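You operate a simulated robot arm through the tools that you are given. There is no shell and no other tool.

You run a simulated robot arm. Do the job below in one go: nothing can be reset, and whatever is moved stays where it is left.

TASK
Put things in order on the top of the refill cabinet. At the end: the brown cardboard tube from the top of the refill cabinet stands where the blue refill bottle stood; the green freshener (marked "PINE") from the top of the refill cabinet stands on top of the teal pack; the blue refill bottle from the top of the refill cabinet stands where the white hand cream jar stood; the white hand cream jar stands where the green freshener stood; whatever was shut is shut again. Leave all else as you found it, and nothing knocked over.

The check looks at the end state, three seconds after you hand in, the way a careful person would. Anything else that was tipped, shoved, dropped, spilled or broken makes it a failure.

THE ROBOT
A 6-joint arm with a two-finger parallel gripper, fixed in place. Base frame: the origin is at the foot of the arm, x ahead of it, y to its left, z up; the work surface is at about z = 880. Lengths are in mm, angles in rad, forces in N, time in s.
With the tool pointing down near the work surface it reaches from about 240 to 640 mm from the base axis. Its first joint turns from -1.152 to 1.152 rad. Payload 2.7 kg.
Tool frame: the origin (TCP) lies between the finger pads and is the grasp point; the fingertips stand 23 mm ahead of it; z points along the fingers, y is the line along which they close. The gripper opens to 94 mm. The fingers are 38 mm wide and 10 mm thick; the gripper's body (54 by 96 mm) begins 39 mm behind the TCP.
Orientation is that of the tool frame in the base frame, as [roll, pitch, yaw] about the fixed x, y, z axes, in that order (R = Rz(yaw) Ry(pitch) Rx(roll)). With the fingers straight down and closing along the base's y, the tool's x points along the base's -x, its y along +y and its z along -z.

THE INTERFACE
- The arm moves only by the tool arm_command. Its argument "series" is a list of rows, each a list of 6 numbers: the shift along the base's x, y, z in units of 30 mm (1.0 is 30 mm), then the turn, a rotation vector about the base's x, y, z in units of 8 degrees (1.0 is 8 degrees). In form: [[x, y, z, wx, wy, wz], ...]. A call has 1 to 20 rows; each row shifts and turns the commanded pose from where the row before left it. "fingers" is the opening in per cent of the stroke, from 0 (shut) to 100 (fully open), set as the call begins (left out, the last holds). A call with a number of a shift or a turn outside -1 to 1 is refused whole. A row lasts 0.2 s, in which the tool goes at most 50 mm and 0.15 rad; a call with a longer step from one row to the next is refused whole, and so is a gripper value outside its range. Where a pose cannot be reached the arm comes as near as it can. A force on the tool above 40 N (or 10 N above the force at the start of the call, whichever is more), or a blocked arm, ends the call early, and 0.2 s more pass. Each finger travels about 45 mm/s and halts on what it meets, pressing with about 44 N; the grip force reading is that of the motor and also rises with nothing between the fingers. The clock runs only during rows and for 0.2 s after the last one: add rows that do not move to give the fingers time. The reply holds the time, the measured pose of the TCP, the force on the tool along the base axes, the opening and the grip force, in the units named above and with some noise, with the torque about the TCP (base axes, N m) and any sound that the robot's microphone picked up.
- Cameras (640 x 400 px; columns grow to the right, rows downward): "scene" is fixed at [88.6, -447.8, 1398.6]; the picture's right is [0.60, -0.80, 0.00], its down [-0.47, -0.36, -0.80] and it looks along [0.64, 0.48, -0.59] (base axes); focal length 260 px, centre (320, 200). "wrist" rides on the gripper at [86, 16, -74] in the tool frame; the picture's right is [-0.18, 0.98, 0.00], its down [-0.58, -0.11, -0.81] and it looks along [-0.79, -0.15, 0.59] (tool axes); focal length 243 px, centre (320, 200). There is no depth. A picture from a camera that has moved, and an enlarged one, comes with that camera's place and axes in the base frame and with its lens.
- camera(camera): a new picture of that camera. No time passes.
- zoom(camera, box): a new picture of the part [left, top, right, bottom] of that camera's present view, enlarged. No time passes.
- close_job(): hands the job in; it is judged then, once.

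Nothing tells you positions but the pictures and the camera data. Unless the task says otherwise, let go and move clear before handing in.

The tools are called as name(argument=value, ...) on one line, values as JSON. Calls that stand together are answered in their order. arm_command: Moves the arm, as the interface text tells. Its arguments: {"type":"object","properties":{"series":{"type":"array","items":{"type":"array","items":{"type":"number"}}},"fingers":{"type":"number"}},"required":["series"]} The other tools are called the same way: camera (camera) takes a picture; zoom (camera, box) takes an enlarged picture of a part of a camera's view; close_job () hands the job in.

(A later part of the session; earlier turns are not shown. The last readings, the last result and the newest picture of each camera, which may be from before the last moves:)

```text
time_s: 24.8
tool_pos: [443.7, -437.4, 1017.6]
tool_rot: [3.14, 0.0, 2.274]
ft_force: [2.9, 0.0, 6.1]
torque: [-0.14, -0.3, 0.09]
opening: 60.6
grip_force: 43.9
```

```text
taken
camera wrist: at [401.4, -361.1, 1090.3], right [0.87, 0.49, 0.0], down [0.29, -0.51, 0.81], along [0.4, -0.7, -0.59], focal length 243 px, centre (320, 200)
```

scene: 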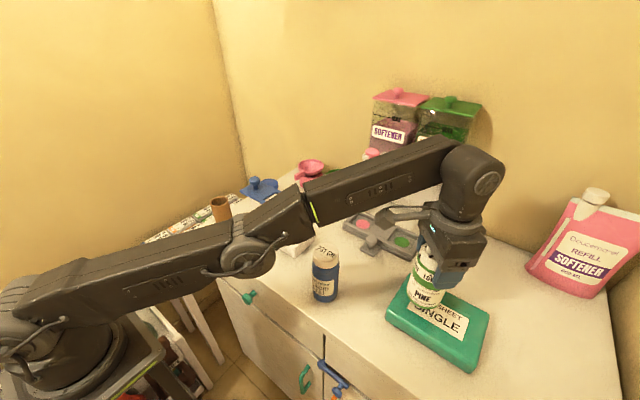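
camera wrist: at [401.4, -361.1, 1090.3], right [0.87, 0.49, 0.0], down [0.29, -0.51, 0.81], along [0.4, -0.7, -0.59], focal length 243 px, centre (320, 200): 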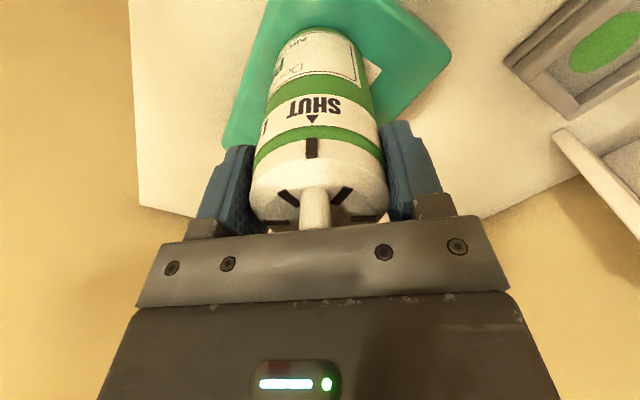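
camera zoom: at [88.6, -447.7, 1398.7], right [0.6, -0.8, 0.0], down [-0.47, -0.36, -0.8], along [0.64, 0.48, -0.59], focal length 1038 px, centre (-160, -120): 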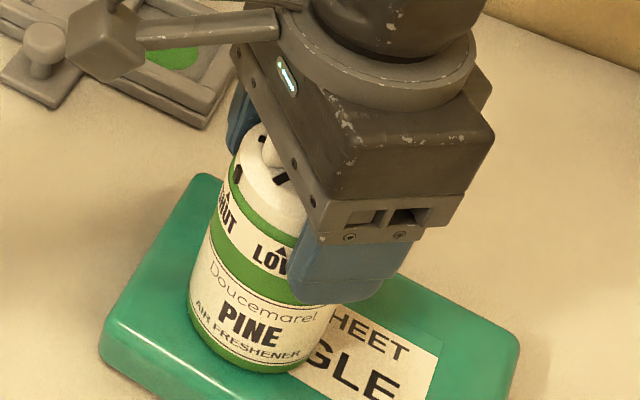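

Force is down to 6 N with the can resting on the pack. Opening the fingers now.

arm_command(series=[[0, 0, 0, 0, 0, 0], [0, 0, 0, 0, 0, 0], [0, 0, 0, 0, 0, 0], [0, 0, 0, 0, 0, 0]], fingers=95)

zoom(camera="scene", box=[400, 230, 480, 330])

camera(camera="wrist")

```text
time_s: 25.8
tool_pos: [444.8, -436.6, 1017.4]
tool_rot: [-3.141, 0.0, 2.271]
ft_force: [0.0, -0.3, 1.2]
torque: [-0.03, -0.01, -0.02]
opening: 89.3
grip_force: 0.1
```

```text
4.00 times, centred on (440, 280) of scene
camera zoom: at [88.6, -447.8, 1398.6], right [0.6, -0.8, 0.0], down [-0.47, -0.36, -0.8], along [0.64, 0.48, -0.59], focal length 1038 px, centre (-160, -120)
```

zoom: 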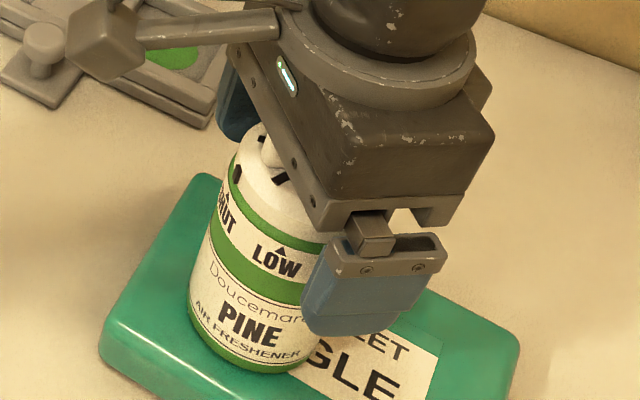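

```text
taken
camera wrist: at [401.4, -361.1, 1090.4], right [0.87, 0.49, 0.0], down [0.29, -0.51, 0.81], along [0.4, -0.7, -0.59], focal length 243 px, centre (320, 200)
```

wrist: 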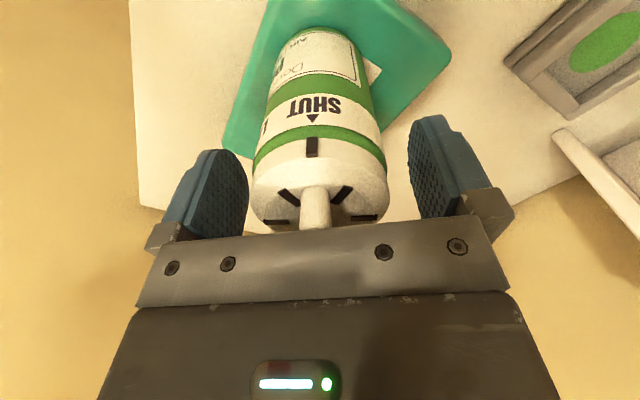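

The can stands free on the pack with the dial at SHUT. I'll back out up-and-inward along the open side of the fingers, since going straight up is reach-limited here.

arm_command(series=[[0, 0, 0.15, 0, 0, 0], [0, 0, 0.15, 0, 0, 0], [-0.3, 0.358, 0.3, 0, 0, 0], [-0.4, 0.477, 0.5, 0, 0, 0], [-0.4, 0.477, 0.6, 0, 0, 0], [-0.4, 0.477, 0.7, 0, 0, 0], [-0.4, 0.477, 0.7, 0, 0, 0], [0, 0, 0.7, 0, 0, 0], [0, 0, 0, 0, 0, 0]], fingers=100)

camera(camera="wrist")

camera(camera="scene")

```text
time_s: 27.8
tool_pos: [388.6, -368.4, 1133.8]
tool_rot: [-3.142, 0.0, 2.272]
ft_force: [-0.4, 0.0, 0.5]
torque: [0.01, 0.02, -0.04]
opening: 93.8
grip_force: 0.1
```

```text
taken
camera wrist: at [344.8, -292.2, 1206.7], right [0.87, 0.49, 0.0], down [0.29, -0.51, 0.81], along [0.4, -0.7, -0.59], focal length 243 px, centre (320, 200)
```

wrist: 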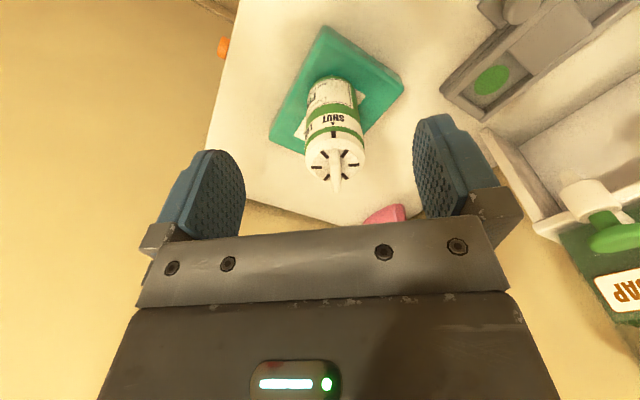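

```text
taken
```

scene: 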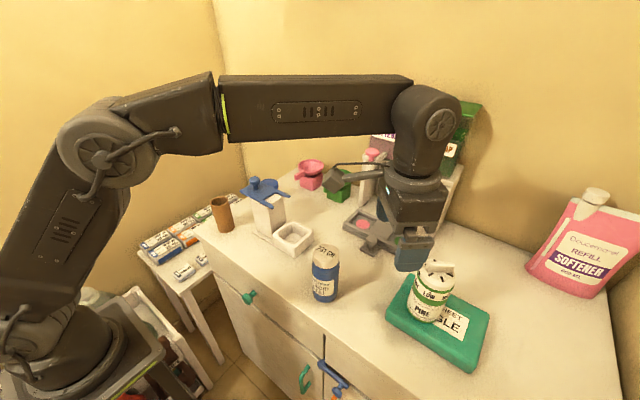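

PINE stands on the teal pack, near its back-left quarter and fully supported. Next is the hand cream jar: moving high over to about (557,116), turning another -20° so the wrist camera stays clear of the tower.

arm_command(series=[[0.33, 0.949, 0, 0, 0, -0.147], [0.33, 0.949, 0, 0, 0, -0.147], [0.33, 0.949, 0, 0, 0, -0.147], [0.33, 0.949, 0, 0, 0, -0.147], [0.33, 0.949, 0, 0, 0, -0.147], [0.33, 0.949, 0, 0, 0, -0.147], [0.33, 0.949, 0, 0, 0, -0.147], [0.33, 0.949, 0, 0, 0, -0.147], [0.33, 0.949, 0, 0, 0, -0.147], [0.33, 0.949, 0, 0, 0, -0.147], [0.33, 0.949, 0, 0, 0, -0.147], [0.33, 0.949, 0, 0, 0, -0.147], [0.33, 0.949, 0, 0, 0, -0.147], [0.33, 0.949, 0, 0, 0, -0.147], [0.33, 0.949, 0, 0, 0, -0.147], [0.33, 0.949, 0, 0, 0, -0.147], [0.33, 0.949, 0, 0, 0, -0.147], [0, 0, 0, 0, 0, 0]], fingers=100)

camera(camera="wrist")

camera(camera="scene")

```text
time_s: 31.6
tool_pos: [556.0, 114.5, 1132.2]
tool_rot: [-3.14, 0.0, 1.922]
ft_force: [0.6, 0.4, -0.3]
torque: [-0.02, -0.01, 0.0]
opening: 94.1
grip_force: 0.0
```

```text
taken
camera wrist: at [541.9, 202.5, 1204.7], right [0.99, 0.16, 0.0], down [0.1, -0.58, 0.81], along [0.13, -0.8, -0.59], focal length 243 px, centre (320, 200)
```

wrist: 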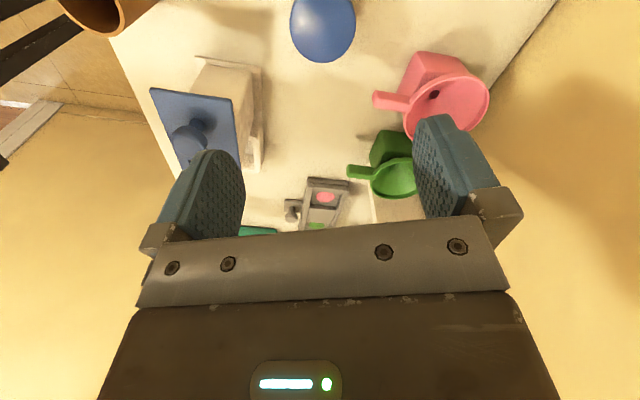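

```text
taken
```

scene: 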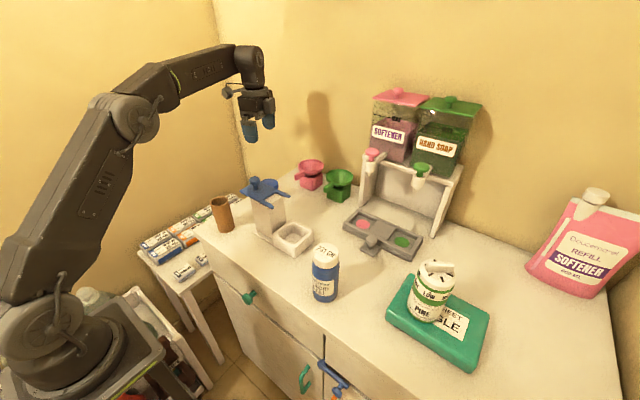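

zoom(camera="wrist", box=[270, 0, 380, 80])

zoom(camera="wrist", box=[130, 40, 420, 240])

```text
5.00 times, centred on (325, 40) of wrist
camera zoom: at [541.9, 202.5, 1204.7], right [0.99, 0.16, 0.0], down [0.1, -0.58, 0.81], along [0.13, -0.8, -0.59], focal length 1213 px, centre (295, 1000)
```

zoom: 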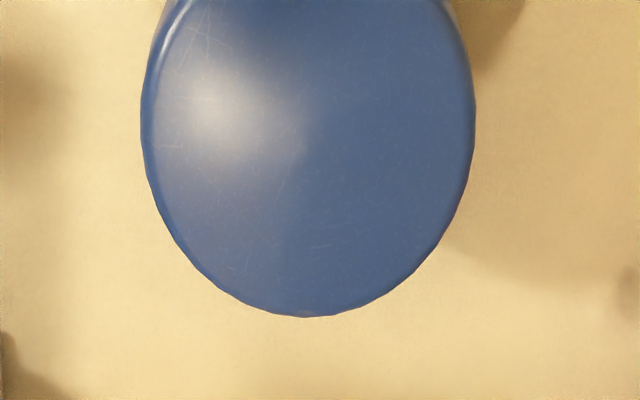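

```text
2.00 times, centred on (275, 140) of wrist
camera zoom: at [541.9, 202.5, 1204.7], right [0.99, 0.16, 0.0], down [0.1, -0.58, 0.81], along [0.13, -0.8, -0.59], focal length 485 px, centre (410, 320)
```

zoom: 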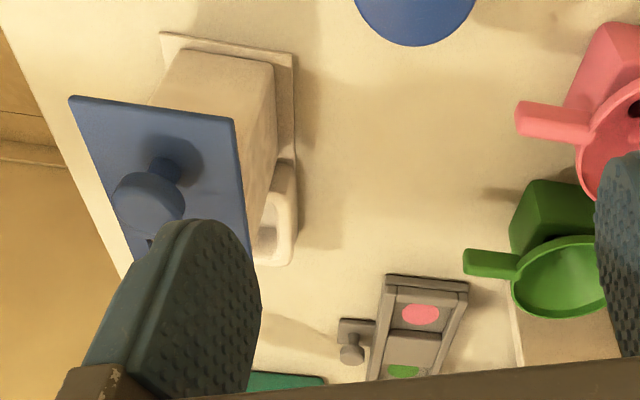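

Combining views, the jar axis is near (559.5,113.5) with its lid top at about z 941. Descending partway for another check.

arm_command(series=[[0.11, -0.05, -0.9, 0, 0, 0], [0, 0, -1, 0, 0, 0], [0, 0, -1, 0, 0, 0], [0, 0, -1, 0, 0, 0], [0, 0, -0.7, 0, 0, 0], [0, 0, 0, 0, 0, 0]])

camera(camera="wrist")

zoom(camera="scene", box=[200, 100, 340, 240])

```text
time_s: 33.0
tool_pos: [558.7, 113.3, 993.6]
tool_rot: [3.14, 0.0, 1.922]
ft_force: [-0.3, 0.1, 1.0]
torque: [0.04, -0.01, -0.04]
opening: 94.1
grip_force: 0.1
```

```text
taken
camera wrist: at [544.9, 200.9, 1067.3], right [0.99, 0.17, 0.0], down [0.1, -0.58, 0.81], along [0.13, -0.8, -0.59], focal length 243 px, centre (320, 200)
```

wrist: 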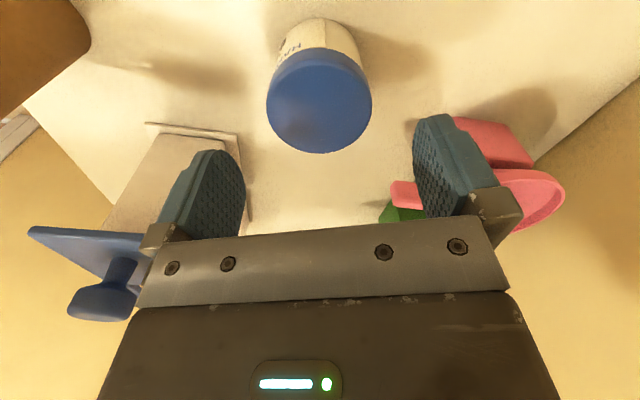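

```text
2.86 times, centred on (270, 170) of scene
camera zoom: at [88.6, -447.8, 1398.6], right [0.6, -0.8, 0.0], down [-0.47, -0.36, -0.8], along [0.64, 0.48, -0.59], focal length 741 px, centre (463, 286)
```

zoom: 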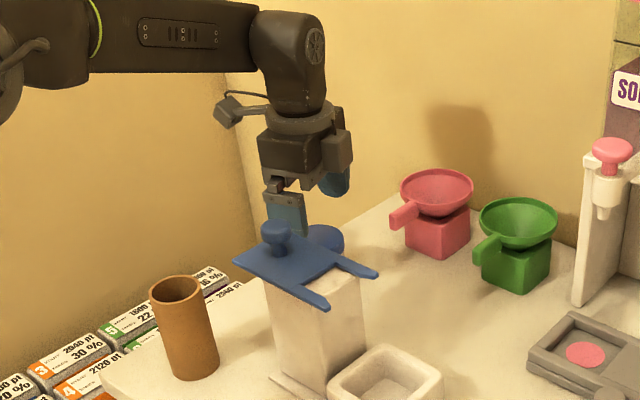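

Jar refined to about (559.4,115.5), lid top 941. Descending to z≈911 around it.

arm_command(series=[[0.02, 0.06, -0.8, 0, 0, 0], [0, 0, -0.8, 0, 0, 0], [0, 0, -0.6, 0, 0, 0], [0, 0, -0.3, 0, 0, 0], [0, 0, -0.22, 0, 0, 0], [0, 0, 0, 0, 0, 0]])

camera(camera="wrist")

zoom(camera="scene", box=[200, 100, 340, 240])

```text
time_s: 34.4
tool_pos: [560.4, 115.1, 912.3]
tool_rot: [-3.141, 0.001, 1.923]
ft_force: [-0.1, -0.5, 0.4]
torque: [0.0, -0.01, 0.03]
opening: 93.9
grip_force: 0.1
```

```text
taken
camera wrist: at [546.6, 201.5, 984.9], right [0.99, 0.17, 0.0], down [0.1, -0.58, 0.81], along [0.13, -0.8, -0.59], focal length 243 px, centre (320, 200)
```

wrist: 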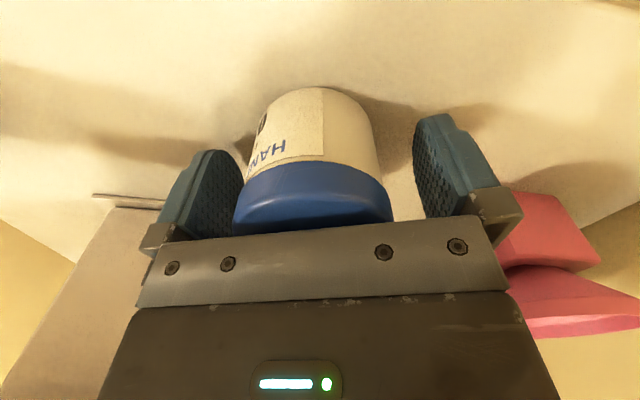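

```text
2.86 times, centred on (270, 170) of scene
camera zoom: at [88.6, -447.8, 1398.6], right [0.6, -0.8, 0.0], down [-0.47, -0.36, -0.8], along [0.64, 0.48, -0.59], focal length 741 px, centre (463, 286)
```

zoom: 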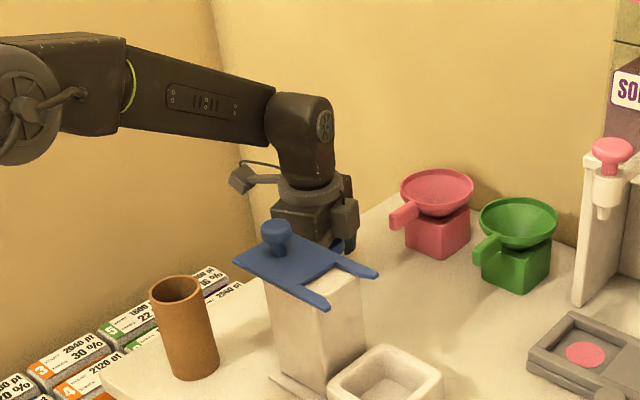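

The jar is between the fingers; I'll trim about 3 mm toward -x and close.

arm_command(series=[[-0.09, -0.02, 0, 0, 0, 0], [0, 0, 0, 0, 0, 0]])

arm_command(series=[[0, 0, 0, 0, 0, 0], [0, 0, 0, 0, 0, 0], [0, 0, 0, 0, 0, 0], [0, 0, 0, 0, 0, 0], [0, 0, 0, 0, 0, 0]], fingers=40)

camera(camera="wrist")

```text
time_s: 35.0
tool_pos: [557.8, 113.2, 911.3]
tool_rot: [-3.141, 0.0, 1.92]
ft_force: [0.6, -0.8, -1.1]
torque: [-0.01, -0.01, 0.02]
opening: 94.0
grip_force: 0.1
```

```text
time_s: 36.2
tool_pos: [558.3, 114.1, 910.6]
tool_rot: [-3.141, 0.001, 1.92]
ft_force: [-1.2, 0.2, 0.8]
torque: [0.0, -0.07, 0.0]
opening: 60.6
grip_force: 44.4
```

```text
taken
camera wrist: at [543.7, 201.0, 985.0], right [0.99, 0.17, 0.0], down [0.1, -0.58, 0.81], along [0.13, -0.8, -0.59], focal length 243 px, centre (320, 200)
```

wrist: 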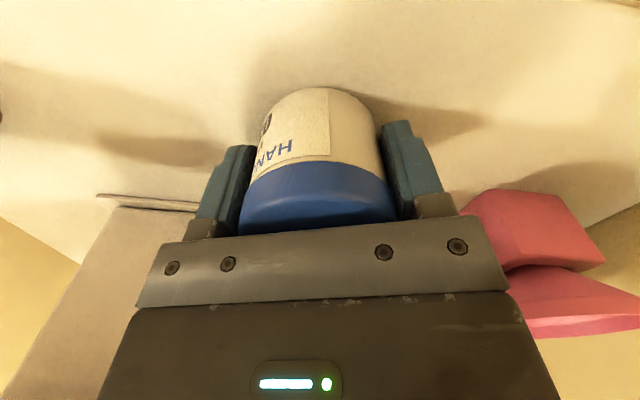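

Gripped at 60.6 mm. Lifting a little and checking the whole jar comes along.

arm_command(series=[[0, 0, 0.3, 0, 0, 0], [0, 0, 0.5, 0, 0, 0], [0, 0, 0.7, 0, 0, 0], [0, 0, 0, 0, 0, 0]])

camera(camera="wrist")

camera(camera="scene")

```text
time_s: 37.2
tool_pos: [555.9, 115.4, 958.1]
tool_rot: [3.142, -0.001, 1.922]
ft_force: [0.6, -0.4, -1.5]
torque: [-0.01, -0.02, -0.04]
opening: 60.7
grip_force: 44.3
```

```text
taken
camera wrist: at [541.3, 202.8, 1030.4], right [0.99, 0.17, 0.0], down [0.1, -0.58, 0.81], along [0.13, -0.8, -0.59], focal length 243 px, centre (320, 200)
```

wrist: 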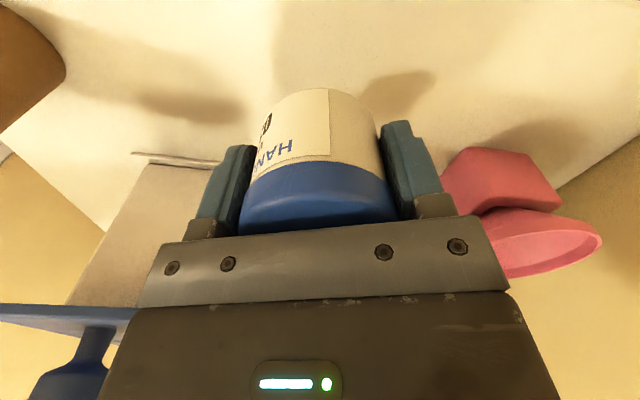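

```text
taken
```

scene: 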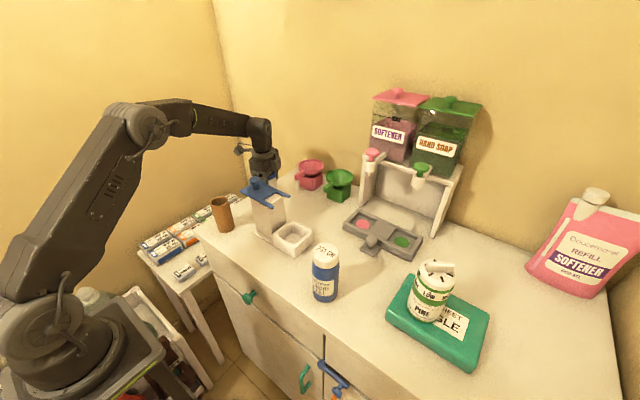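

The jar lifted whole, and nothing else moved. Carrying it to the can's old spot at about (559,-25.5).

arm_command(series=[[0.01, -0.78, 0, 0, 0, 0], [0.01, -0.78, 0, 0, 0, 0], [0.01, -0.78, 0, 0, 0, 0], [0.01, -0.78, 0, 0, 0, 0], [0.01, -0.78, 0, 0, 0, 0], [0, -0.78, 0, 0, 0, 0], [0, 0, 0, 0, 0, 0], [0, 0, 0, 0, 0, 0]])

camera(camera="wrist")

zoom(camera="scene", box=[210, 110, 350, 250])

```text
time_s: 39.0
tool_pos: [558.5, -25.2, 956.2]
tool_rot: [3.141, 0.001, 1.921]
ft_force: [0.8, 0.6, -1.2]
torque: [0.03, 0.01, 0.01]
opening: 60.7
grip_force: 44.2
```

```text
taken
camera wrist: at [544.7, 61.2, 1029.5], right [0.99, 0.17, 0.0], down [0.1, -0.58, 0.81], along [0.13, -0.8, -0.59], focal length 243 px, centre (320, 200)
```

wrist: 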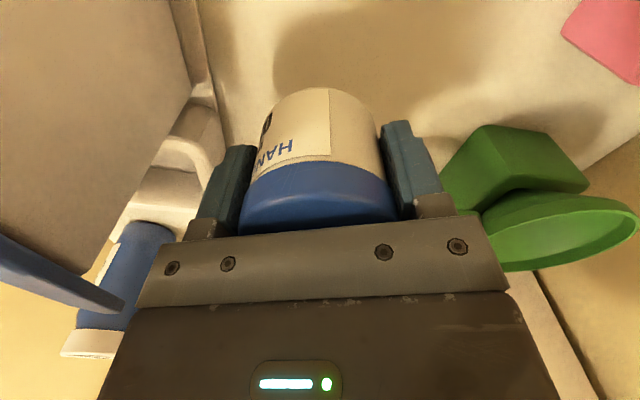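

```text
2.86 times, centred on (280, 180) of scene
camera zoom: at [88.6, -447.8, 1398.6], right [0.6, -0.8, 0.0], down [-0.47, -0.36, -0.8], along [0.64, 0.48, -0.59], focal length 741 px, centre (434, 257)
```

zoom: 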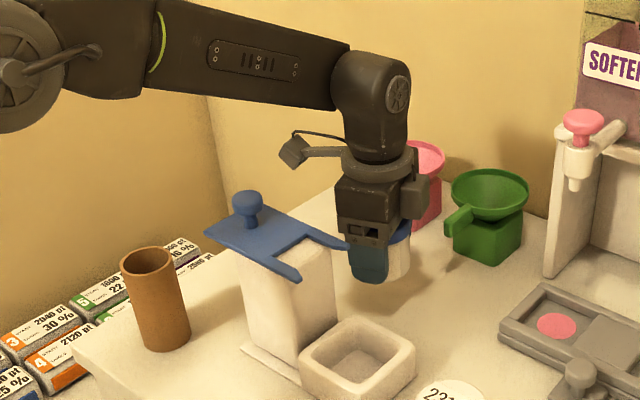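

Clear of the tower's forked slide. Lowering most of the way, then in small steps to contact.

arm_command(series=[[0, 0, -0.5, 0, 0, 0], [0, 0, -0.5, 0, 0, 0], [0, 0, -0.35, 0, 0, 0], [0, 0, 0, 0, 0, 0]])

arm_command(series=[[0, 0, -0.07, 0, 0, 0], [0, 0, 0, 0, 0, 0]])

```text
time_s: 40.0
tool_pos: [557.8, -26.6, 915.9]
tool_rot: [3.141, 0.001, 1.922]
ft_force: [-0.4, 0.3, -1.4]
torque: [-0.01, -0.01, 0.0]
opening: 60.8
grip_force: 43.8
```

```text
time_s: 40.6
tool_pos: [558.0, -25.6, 913.5]
tool_rot: [-3.141, 0.002, 1.921]
ft_force: [0.5, -0.2, -0.7]
torque: [-0.02, -0.03, 0.02]
opening: 60.7
grip_force: 44.0
```

arm_command(series=[[0, 0, -0.05, 0, 0, 0], [0, 0, 0, 0, 0, 0]])

zoom(camera="scene", box=[240, 130, 350, 250])

```text
time_s: 41.2
tool_pos: [557.5, -25.7, 911.9]
tool_rot: [3.141, -0.002, 1.921]
ft_force: [0.4, -0.2, -0.3]
torque: [0.0, -0.04, 0.01]
opening: 60.9
grip_force: 44.3
```

```text
3.33 times, centred on (295, 190) of scene
camera zoom: at [88.6, -447.8, 1398.6], right [0.6, -0.8, 0.0], down [-0.47, -0.36, -0.8], along [0.64, 0.48, -0.59], focal length 865 px, centre (403, 233)
```

zoom: 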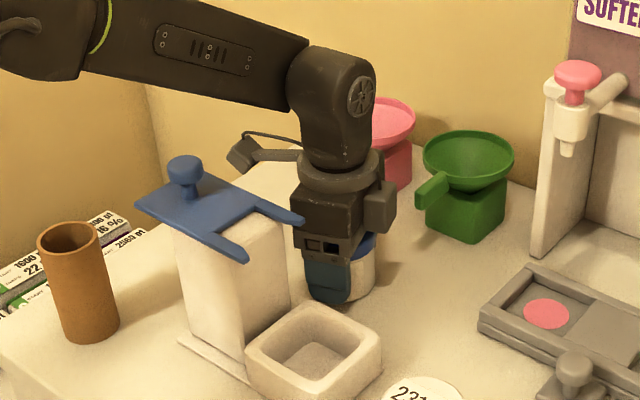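

arm_command(series=[[0, 0, -0.04, 0, 0, 0], [0, 0, 0, 0, 0, 0]])

arm_command(series=[[0, 0, -0.03, 0, 0, 0], [0, 0, 0, 0, 0, 0]])

```text
time_s: 41.8
tool_pos: [558.6, -26.2, 911.8]
tool_rot: [3.14, 0.002, 1.921]
ft_force: [-3.4, 1.6, 9.2]
torque: [0.08, 0.21, 0.04]
opening: 61.0
grip_force: 44.0
```

```text
time_s: 42.4
tool_pos: [558.8, -27.1, 911.2]
tool_rot: [3.138, 0.001, 1.923]
ft_force: [-2.4, 3.2, 19.6]
torque: [0.15, 0.37, 0.02]
opening: 60.9
grip_force: 43.5
```

Contact, about 20 N. Easing off slightly, then opening just enough to free the jar.

arm_command(series=[[0, 0, 0.05, 0, 0, 0], [0, 0, 0, 0, 0, 0], [0, 0, 0, 0, 0, 0]])

arm_command(series=[[0, 0, 0, 0, 0, 0], [0, 0, 0, 0, 0, 0], [0, 0, 0, 0, 0, 0]], fingers=84)

camera(camera="wrist")

```text
time_s: 43.2
tool_pos: [557.5, -27.4, 910.8]
tool_rot: [-3.139, 0.0, 1.921]
ft_force: [2.1, 0.2, 5.0]
torque: [0.02, -0.17, -0.01]
opening: 60.5
grip_force: 44.8
```

```text
time_s: 44.0
tool_pos: [557.1, -26.6, 912.8]
tool_rot: [-3.14, 0.001, 1.921]
ft_force: [-0.5, 1.6, 0.0]
torque: [-0.02, 0.0, -0.01]
opening: 79.0
grip_force: 0.1
```

```text
taken
camera wrist: at [543.7, 60.9, 985.5], right [0.99, 0.17, 0.0], down [0.1, -0.58, 0.81], along [0.13, -0.8, -0.59], focal length 243 px, centre (320, 200)
```

wrist: 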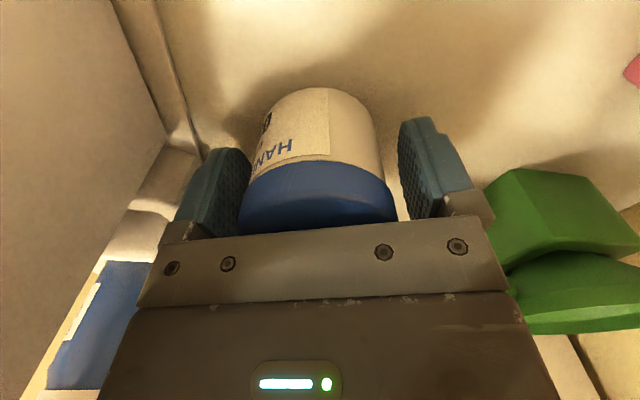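

The jar stands at the can's old spot, fingers free. Rising straight up.

arm_command(series=[[0, 0, 0.3, 0, 0, 0], [0, 0, 0.6, 0, 0, 0], [0, 0, 1, 0, 0, 0], [0, 0, 1, 0, 0, 0], [0, 0, 1, 0, 0, 0], [0, 0, 1, 0, 0, 0], [0, 0, 1, 0, 0, 0], [0, 0, 1, 0, 0, 0], [0, 0, 0.6, 0, 0, 0], [0, 0, 0, 0, 0, 0]])

camera(camera="wrist")

camera(camera="scene")

```text
time_s: 46.2
tool_pos: [558.4, -28.3, 1136.5]
tool_rot: [-3.139, 0.001, 1.923]
ft_force: [0.2, 0.3, -0.1]
torque: [0.02, 0.01, 0.01]
opening: 78.9
grip_force: 0.0
```

```text
taken
camera wrist: at [545.1, 58.4, 1209.4], right [0.99, 0.17, 0.0], down [0.1, -0.58, 0.81], along [0.13, -0.8, -0.59], focal length 243 px, centre (320, 200)
```

wrist: 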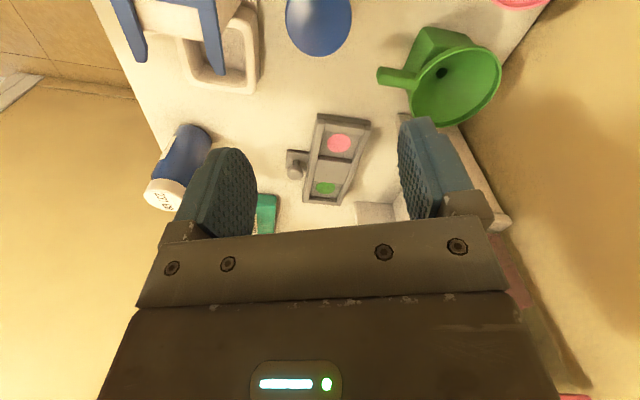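

```text
taken
```

scene: 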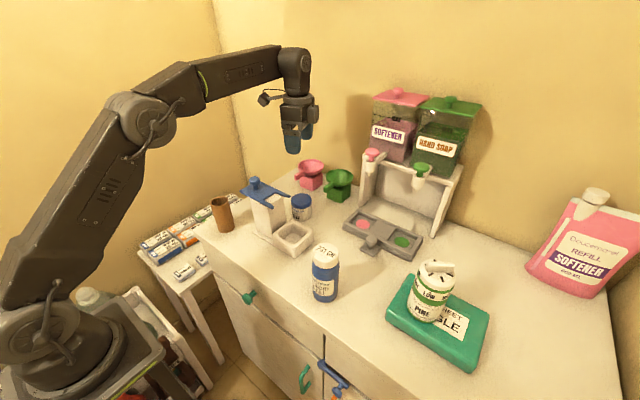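

Jar placed upright in the can's old spot. Next the blue refill bottle at about (375,-249): moving above it at height.

arm_command(series=[[-0.763, -0.921, 0, 0, 0, 0], [-0.763, -0.921, 0, 0, 0, 0], [-0.763, -0.921, 0, 0, 0, 0], [-0.763, -0.921, 0, 0, 0, 0], [-0.763, -0.921, 0, 0, 0, 0], [-0.763, -0.921, 0, 0, 0, 0], [-0.763, -0.921, 0, 0, 0, 0], [-0.763, -0.921, 0, 0, 0, 0], [0, 0, 0, 0, 0, 0], [0, 0, 0, 0, 0, 0]], fingers=100)

camera(camera="wrist")

camera(camera="scene")

```text
time_s: 48.4
tool_pos: [375.3, -249.0, 1135.1]
tool_rot: [-3.141, 0.001, 1.922]
ft_force: [-0.6, -0.3, -0.9]
torque: [0.01, -0.01, 0.0]
opening: 94.0
grip_force: 0.2
```

```text
taken
camera wrist: at [360.5, -161.7, 1208.5], right [0.99, 0.17, 0.0], down [0.1, -0.58, 0.81], along [0.13, -0.8, -0.59], focal length 243 px, centre (320, 200)
```

wrist: 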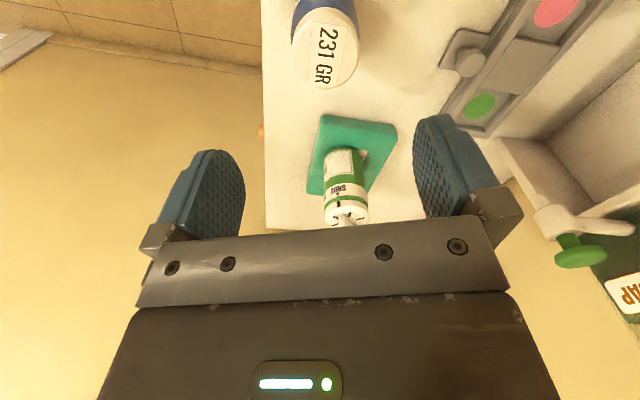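

```text
taken
```

scene: 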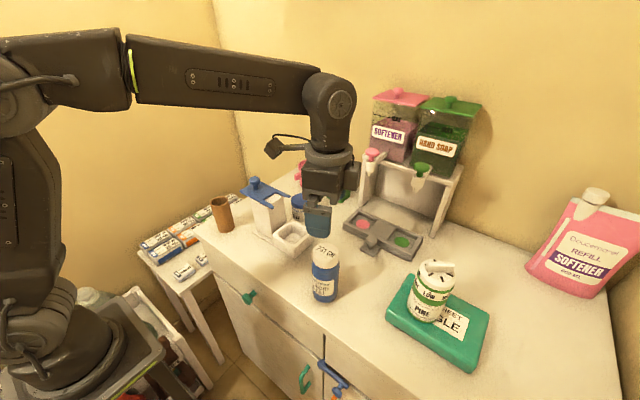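

zoom(camera="wrist", box=[270, 0, 390, 110])

```text
3.64 times, centred on (330, 55) of wrist
camera zoom: at [360.5, -161.7, 1208.5], right [0.99, 0.17, 0.0], down [0.1, -0.58, 0.81], along [0.13, -0.8, -0.59], focal length 882 px, centre (284, 727)
```

zoom: 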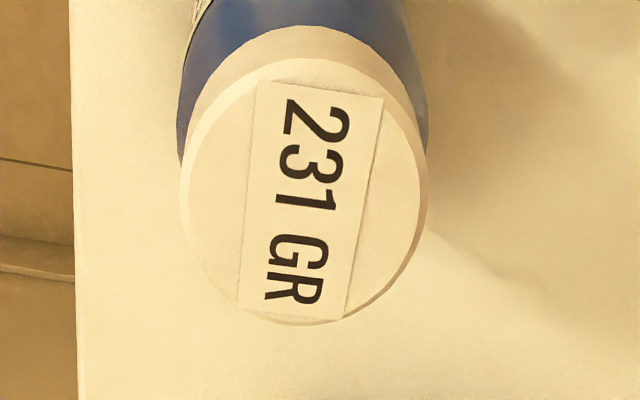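

The bottle's axis comes out at about (377,-245.5). I'll shift and descend to just above the cap for a final check.

arm_command(series=[[0.07, 0.12, -0.8, 0, 0, 0], [0, 0, -0.8, 0, 0, 0], [0, 0, -0.8, 0, 0, 0], [0, 0, 0, 0, 0, 0]])

camera(camera="wrist")

zoom(camera="scene", box=[250, 160, 400, 310])

```text
time_s: 49.4
tool_pos: [374.1, -244.1, 1065.2]
tool_rot: [3.141, 0.001, 1.921]
ft_force: [-0.3, 0.0, -0.6]
torque: [-0.01, 0.01, -0.03]
opening: 94.2
grip_force: 0.0
```

```text
taken
camera wrist: at [360.7, -157.3, 1137.5], right [0.99, 0.17, 0.0], down [0.1, -0.58, 0.81], along [0.13, -0.8, -0.59], focal length 243 px, centre (320, 200)
```

wrist: 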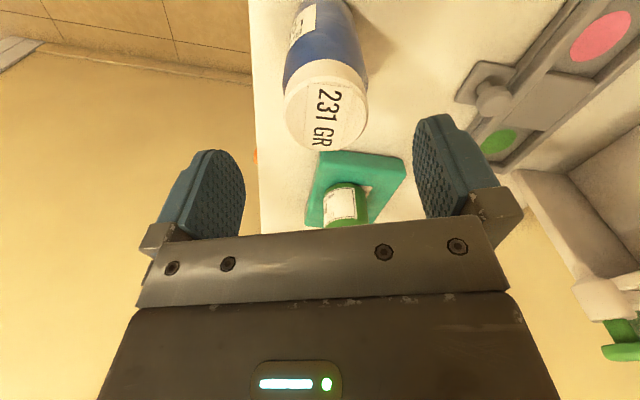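

```text
2.67 times, centred on (325, 235) of scene
camera zoom: at [88.6, -447.8, 1398.6], right [0.6, -0.8, 0.0], down [-0.47, -0.36, -0.8], along [0.64, 0.48, -0.59], focal length 692 px, centre (307, 107)
```

zoom: 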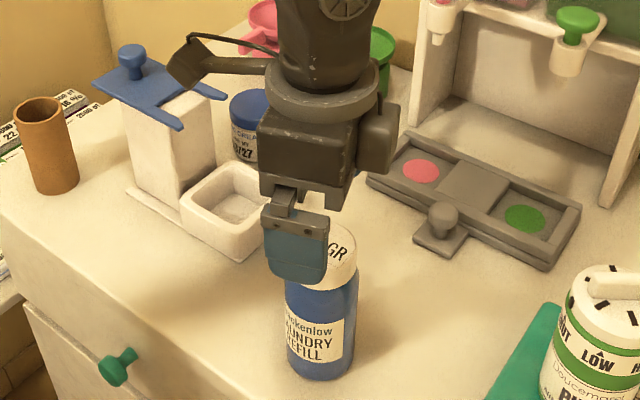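

Bottle axis about (378.5,-245). Descending so the fingertips reach the body below the cap.

arm_command(series=[[0.1, -0.02, -0.8, 0, 0, 0], [0, 0, -0.8, 0, 0, 0], [0, 0, -0.6, 0, 0, 0], [0, 0, -0.3, 0, 0, 0], [0, 0, -0.2, 0, 0, 0], [0, 0, 0, 0, 0, 0]])

camera(camera="wrist")

zoom(camera="scene", box=[270, 190, 380, 310])

```text
time_s: 50.8
tool_pos: [379.8, -244.3, 984.0]
tool_rot: [-3.141, 0.002, 1.922]
ft_force: [-0.1, 0.1, 0.1]
torque: [0.0, -0.03, -0.01]
opening: 94.2
grip_force: 0.1
```

```text
taken
camera wrist: at [366.7, -157.4, 1057.3], right [0.99, 0.17, 0.0], down [0.1, -0.58, 0.81], along [0.13, -0.8, -0.59], focal length 243 px, centre (320, 200)
```

wrist: 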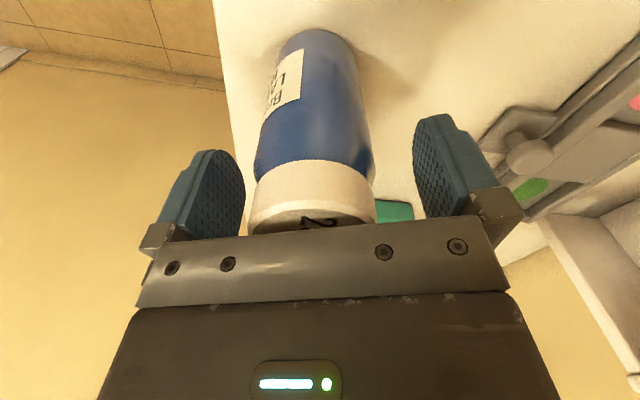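

```text
3.33 times, centred on (325, 250) of scene
camera zoom: at [88.6, -447.8, 1398.6], right [0.6, -0.8, 0.0], down [-0.47, -0.36, -0.8], along [0.64, 0.48, -0.59], focal length 865 px, centre (303, 33)
```

zoom: 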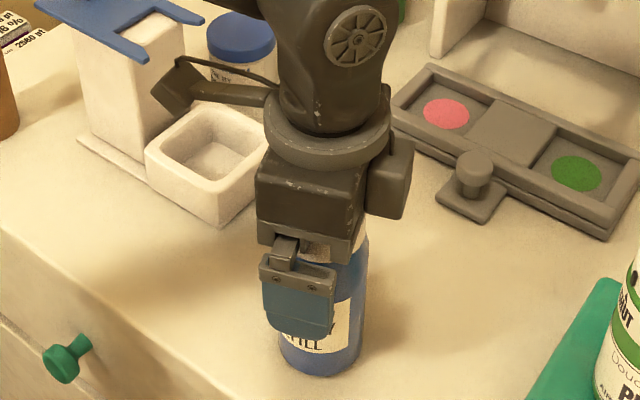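

arm_command(series=[[-0.08, -0.02, 0, 0, 0, 0], [0, 0, 0, 0, 0, 0]])

arm_command(series=[[0, 0, 0, 0, 0, 0], [0, 0, 0, 0, 0, 0], [0, 0, 0, 0, 0, 0], [0, 0, 0, 0, 0, 0], [0, 0, 0, 0, 0, 0]], fingers=35)

camera(camera="wrist")

```text
time_s: 51.4
tool_pos: [378.7, -245.6, 983.4]
tool_rot: [3.14, -0.001, 1.923]
ft_force: [-0.4, -0.3, -0.1]
torque: [0.01, 0.01, 0.04]
opening: 94.0
grip_force: 0.1
```

```text
time_s: 52.6
tool_pos: [379.2, -245.7, 984.1]
tool_rot: [-3.141, 0.001, 1.921]
ft_force: [0.9, -1.2, 0.7]
torque: [0.07, -0.14, -0.02]
opening: 56.9
grip_force: 44.3
```

```text
taken
camera wrist: at [363.9, -158.2, 1057.6], right [0.99, 0.17, 0.0], down [0.1, -0.58, 0.81], along [0.13, -0.8, -0.59], focal length 243 px, centre (320, 200)
```

wrist: 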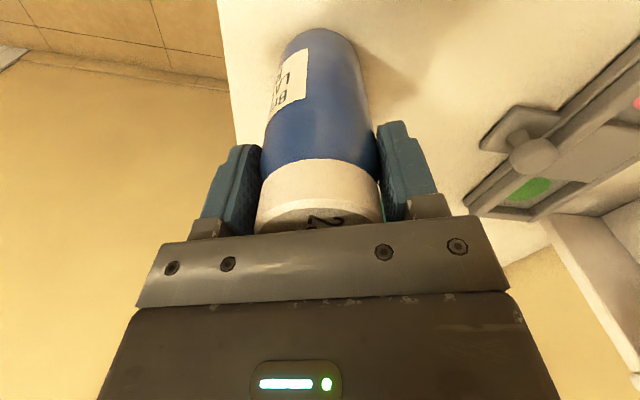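

Gripped on the body at 56.9 mm. Lifting to clear, then going around the far side of the tower, over the jar at height.

arm_command(series=[[0, 0, 0.3, 0, 0, 0], [0, 0, 0.6, 0, 0, 0], [0, 0, 0.9, 0, 0, 0], [0, 0, 0.9, 0, 0, 0], [0, 0, 0.9, 0, 0, 0], [0, 0, 0.6, 0, 0, 0], [0, 0, 0, 0, 0, 0]])

camera(camera="scene")

camera(camera="wrist")

```text
time_s: 54.2
tool_pos: [379.7, -243.5, 1108.2]
tool_rot: [-3.141, 0.002, 1.922]
ft_force: [0.4, 0.4, -2.3]
torque: [0.0, 0.03, -0.02]
opening: 57.0
grip_force: 43.6
```

```text
taken
```

scene: 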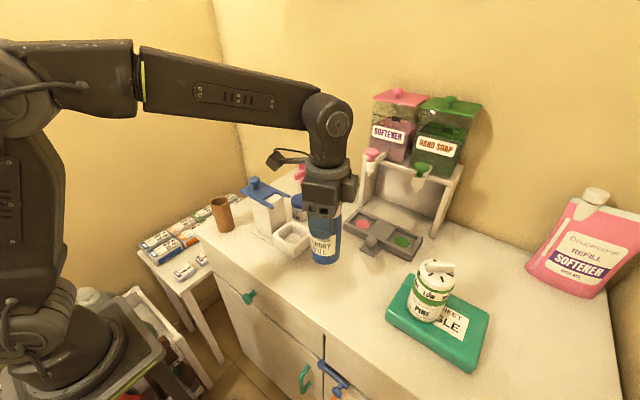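

```text
taken
camera wrist: at [365.1, -156.3, 1181.6], right [0.99, 0.17, 0.0], down [0.1, -0.58, 0.81], along [0.13, -0.8, -0.59], focal length 243 px, centre (320, 200)
```

wrist: 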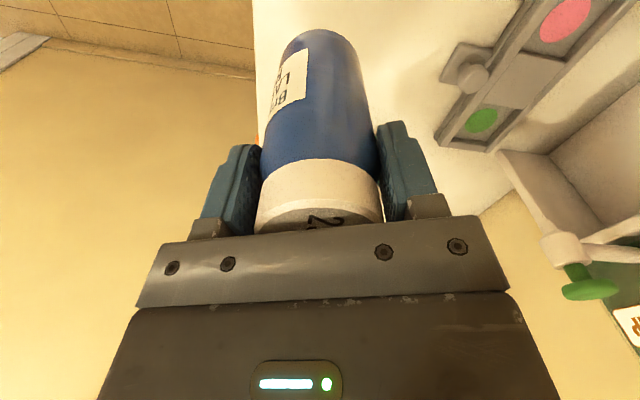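

arm_command(series=[[0.955, 0.25, 0, 0, 0, 0], [0.955, 0.25, 0, 0, 0, 0], [0.955, 0.25, 0, 0, 0, 0], [0.955, 0.25, 0, 0, 0, 0], [0.955, 0.25, 0, 0, 0, 0], [0.955, 0.25, 0, 0, 0, 0], [0, 0, 0, 0, 0, 0]])

camera(camera="scene")

```text
time_s: 55.8
tool_pos: [549.0, -200.6, 1107.8]
tool_rot: [-3.139, 0.0, 1.922]
ft_force: [0.7, 0.0, -1.3]
torque: [0.02, 0.01, 0.02]
opening: 56.7
grip_force: 44.2
```

```text
taken
```

scene: 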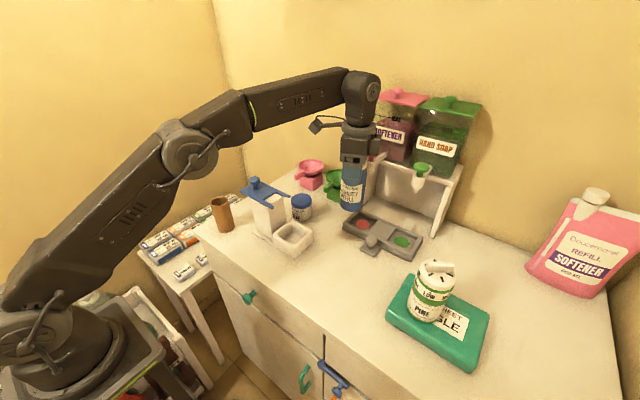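

Clear so far. Now along y to the jar's old spot.

arm_command(series=[[0.028, 0.956, 0, 0, 0, 0], [0.028, 0.956, 0, 0, 0, 0], [0.028, 0.956, 0, 0, 0, 0], [0.028, 0.956, 0, 0, 0, 0], [0.028, 0.956, 0, 0, 0, 0], [0.028, 0.956, 0, 0, 0, 0], [0.028, 0.956, 0, 0, 0, 0], [0.028, 0.956, 0, 0, 0, 0], [0.028, 0.956, 0, 0, 0, 0], [0.028, 0.956, 0, 0, 0, 0], [0.028, 0.956, 0, 0, 0, 0], [0, 0, 0, 0, 0, 0], [0, 0, 0, 0, 0, 0]])

camera(camera="scene")

camera(camera="wrist")

```text
time_s: 58.6
tool_pos: [558.6, 118.8, 1109.6]
tool_rot: [-3.141, -0.001, 1.924]
ft_force: [0.6, -0.2, -2.8]
torque: [0.02, -0.03, 0.01]
opening: 56.9
grip_force: 44.0
```

```text
taken
```

scene: 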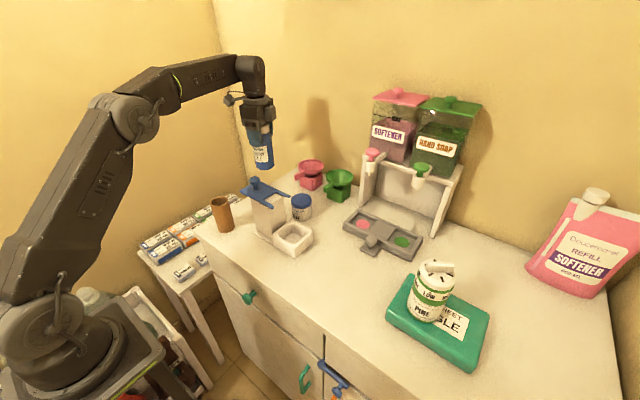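

```text
taken
camera wrist: at [544.3, 205.7, 1182.8], right [0.99, 0.16, 0.0], down [0.1, -0.58, 0.81], along [0.13, -0.8, -0.59], focal length 243 px, centre (320, 200)
```

wrist: 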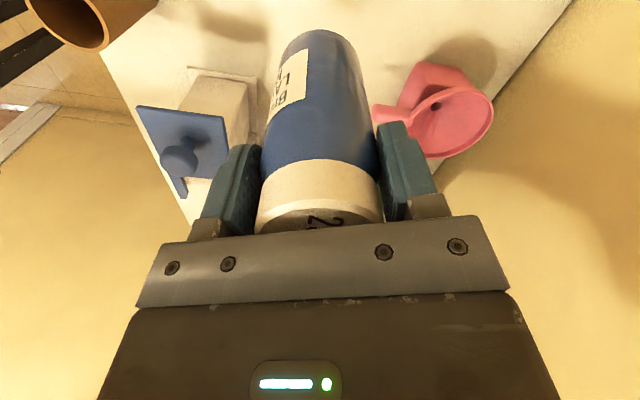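

arm_command(series=[[0, 0, -0.8, 0, 0, 0], [0, 0, -0.8, 0, 0, 0], [0, 0, -0.8, 0, 0, 0], [0, 0, -0.8, 0, 0, 0], [0, 0, -0.5, 0, 0, 0], [0, 0, 0, 0, 0, 0]])

arm_command(series=[[0, 0, 0, 0, 0, 0]])

zoom(camera="scene", box=[200, 90, 340, 230])

camera(camera="wrist")

```text
time_s: 60.0
tool_pos: [557.5, 116.5, 999.2]
tool_rot: [3.141, 0.001, 1.922]
ft_force: [-0.2, -0.2, -2.0]
torque: [0.03, 0.02, 0.01]
opening: 57.0
grip_force: 44.2
```

```text
time_s: 60.4
tool_pos: [557.9, 115.3, 998.5]
tool_rot: [-3.141, 0.002, 1.921]
ft_force: [0.6, -0.4, -2.7]
torque: [0.01, -0.01, 0.0]
opening: 56.7
grip_force: 44.2
```

```text
2.86 times, centred on (270, 160) of scene
camera zoom: at [88.6, -447.8, 1398.6], right [0.6, -0.8, 0.0], down [-0.47, -0.36, -0.8], along [0.64, 0.48, -0.59], focal length 741 px, centre (463, 314)
```

zoom: 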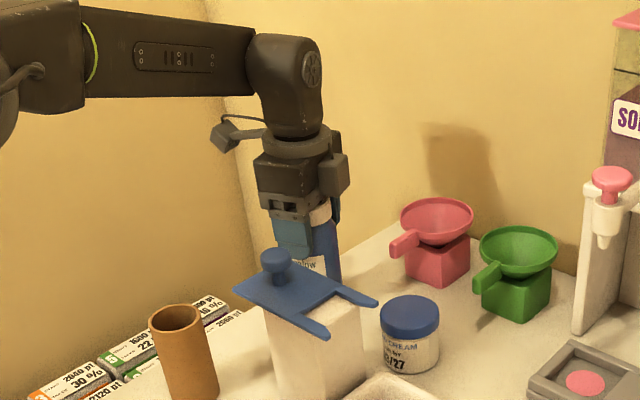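

```text
taken
camera wrist: at [543.6, 203.2, 1072.3], right [0.99, 0.17, 0.0], down [0.1, -0.58, 0.81], along [0.13, -0.8, -0.59], focal length 243 px, centre (320, 200)
```

wrist: 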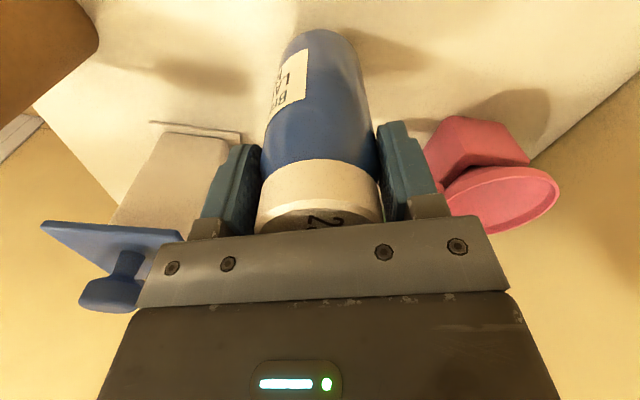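

Over the target at (558,115.5). Lowering the last 14 mm in small steps.

arm_command(series=[[0, 0, -0.2, 0, 0, 0], [0, 0, -0.17, 0, 0, 0], [0, 0, 0, 0, 0, 0]])

arm_command(series=[[0, 0, -0.05, 0, 0, 0], [0, 0, 0, 0, 0, 0]])

arm_command(series=[[0, 0, -0.04, 0, 0, 0], [0, 0, 0, 0, 0, 0]])

```text
time_s: 61.2
tool_pos: [557.7, 115.9, 987.2]
tool_rot: [-3.141, -0.001, 1.923]
ft_force: [0.3, 0.6, -2.6]
torque: [0.01, -0.02, 0.01]
opening: 56.7
grip_force: 44.0
```

```text
time_s: 61.8
tool_pos: [558.6, 116.1, 986.5]
tool_rot: [-3.141, -0.001, 1.92]
ft_force: [0.6, 0.1, -1.9]
torque: [0.01, -0.03, 0.0]
opening: 57.1
grip_force: 43.7
```

```text
time_s: 62.4
tool_pos: [558.4, 115.8, 984.4]
tool_rot: [3.142, 0.001, 1.921]
ft_force: [-0.1, 0.0, -2.3]
torque: [0.0, 0.0, 0.0]
opening: 56.8
grip_force: 44.1
```

arm_command(series=[[0, 0, -0.04, 0, 0, 0], [0, 0, 0, 0, 0, 0]])

```text
time_s: 63.0
tool_pos: [559.7, 116.0, 984.7]
tool_rot: [-3.141, 0.002, 1.921]
ft_force: [-1.7, 0.6, 3.8]
torque: [-0.02, 0.17, -0.06]
opening: 56.9
grip_force: 44.1
```

Light contact (about 6 N change). Opening the fingers.

arm_command(series=[[0, 0, 0, 0, 0, 0], [0, 0, 0, 0, 0, 0], [0, 0, 0, 0, 0, 0], [0, 0, 0, 0, 0, 0]], fingers=90)

camera(camera="wrist")

```text
time_s: 64.0
tool_pos: [558.9, 116.5, 984.3]
tool_rot: [3.142, 0.0, 1.921]
ft_force: [-0.8, 0.0, -0.2]
torque: [0.01, 0.01, -0.01]
opening: 84.5
grip_force: 0.1
```

```text
taken
camera wrist: at [545.1, 202.9, 1057.1], right [0.99, 0.17, 0.0], down [0.1, -0.58, 0.81], along [0.13, -0.8, -0.59], focal length 243 px, centre (320, 200)
```

wrist: 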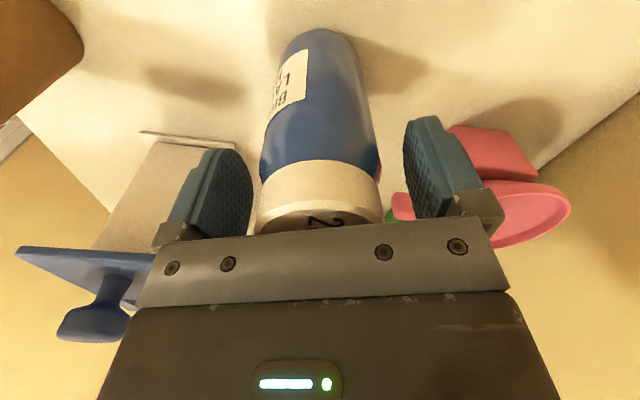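

Bottle standing and free. Rising straight up.

arm_command(series=[[0, 0, 0.3, 0, 0, 0], [0, 0, 0.6, 0, 0, 0], [0, 0, 1, 0, 0, 0], [0, 0, 1, 0, 0, 0], [0, 0, 1, 0, 0, 0], [0, 0, 1, 0, 0, 0], [0, 0, 0, 0, 0, 0]])

camera(camera="wrist")

camera(camera="scene")

```text
time_s: 65.6
tool_pos: [557.8, 115.0, 1131.4]
tool_rot: [-3.141, 0.0, 1.92]
ft_force: [0.0, 0.3, -0.2]
torque: [-0.02, 0.0, 0.04]
opening: 84.5
grip_force: 0.0
```

```text
taken
camera wrist: at [543.5, 202.2, 1204.2], right [0.99, 0.17, 0.0], down [0.1, -0.58, 0.81], along [0.13, -0.8, -0.59], focal length 243 px, centre (320, 200)
```

wrist: 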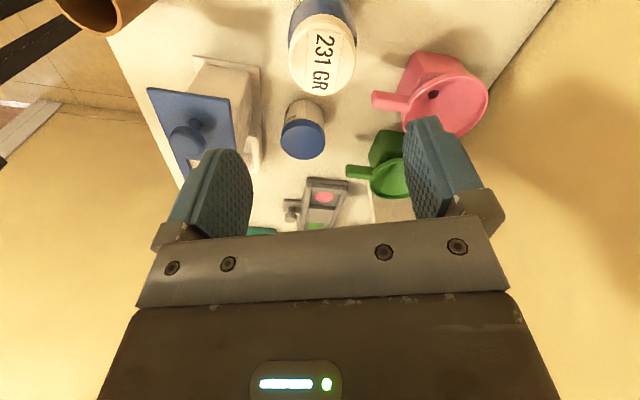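

```text
taken
```

scene: 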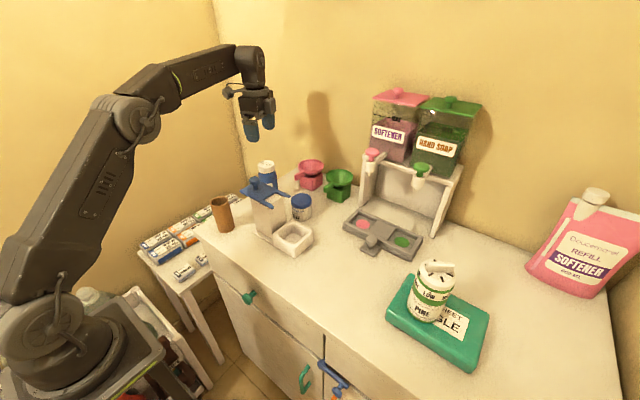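

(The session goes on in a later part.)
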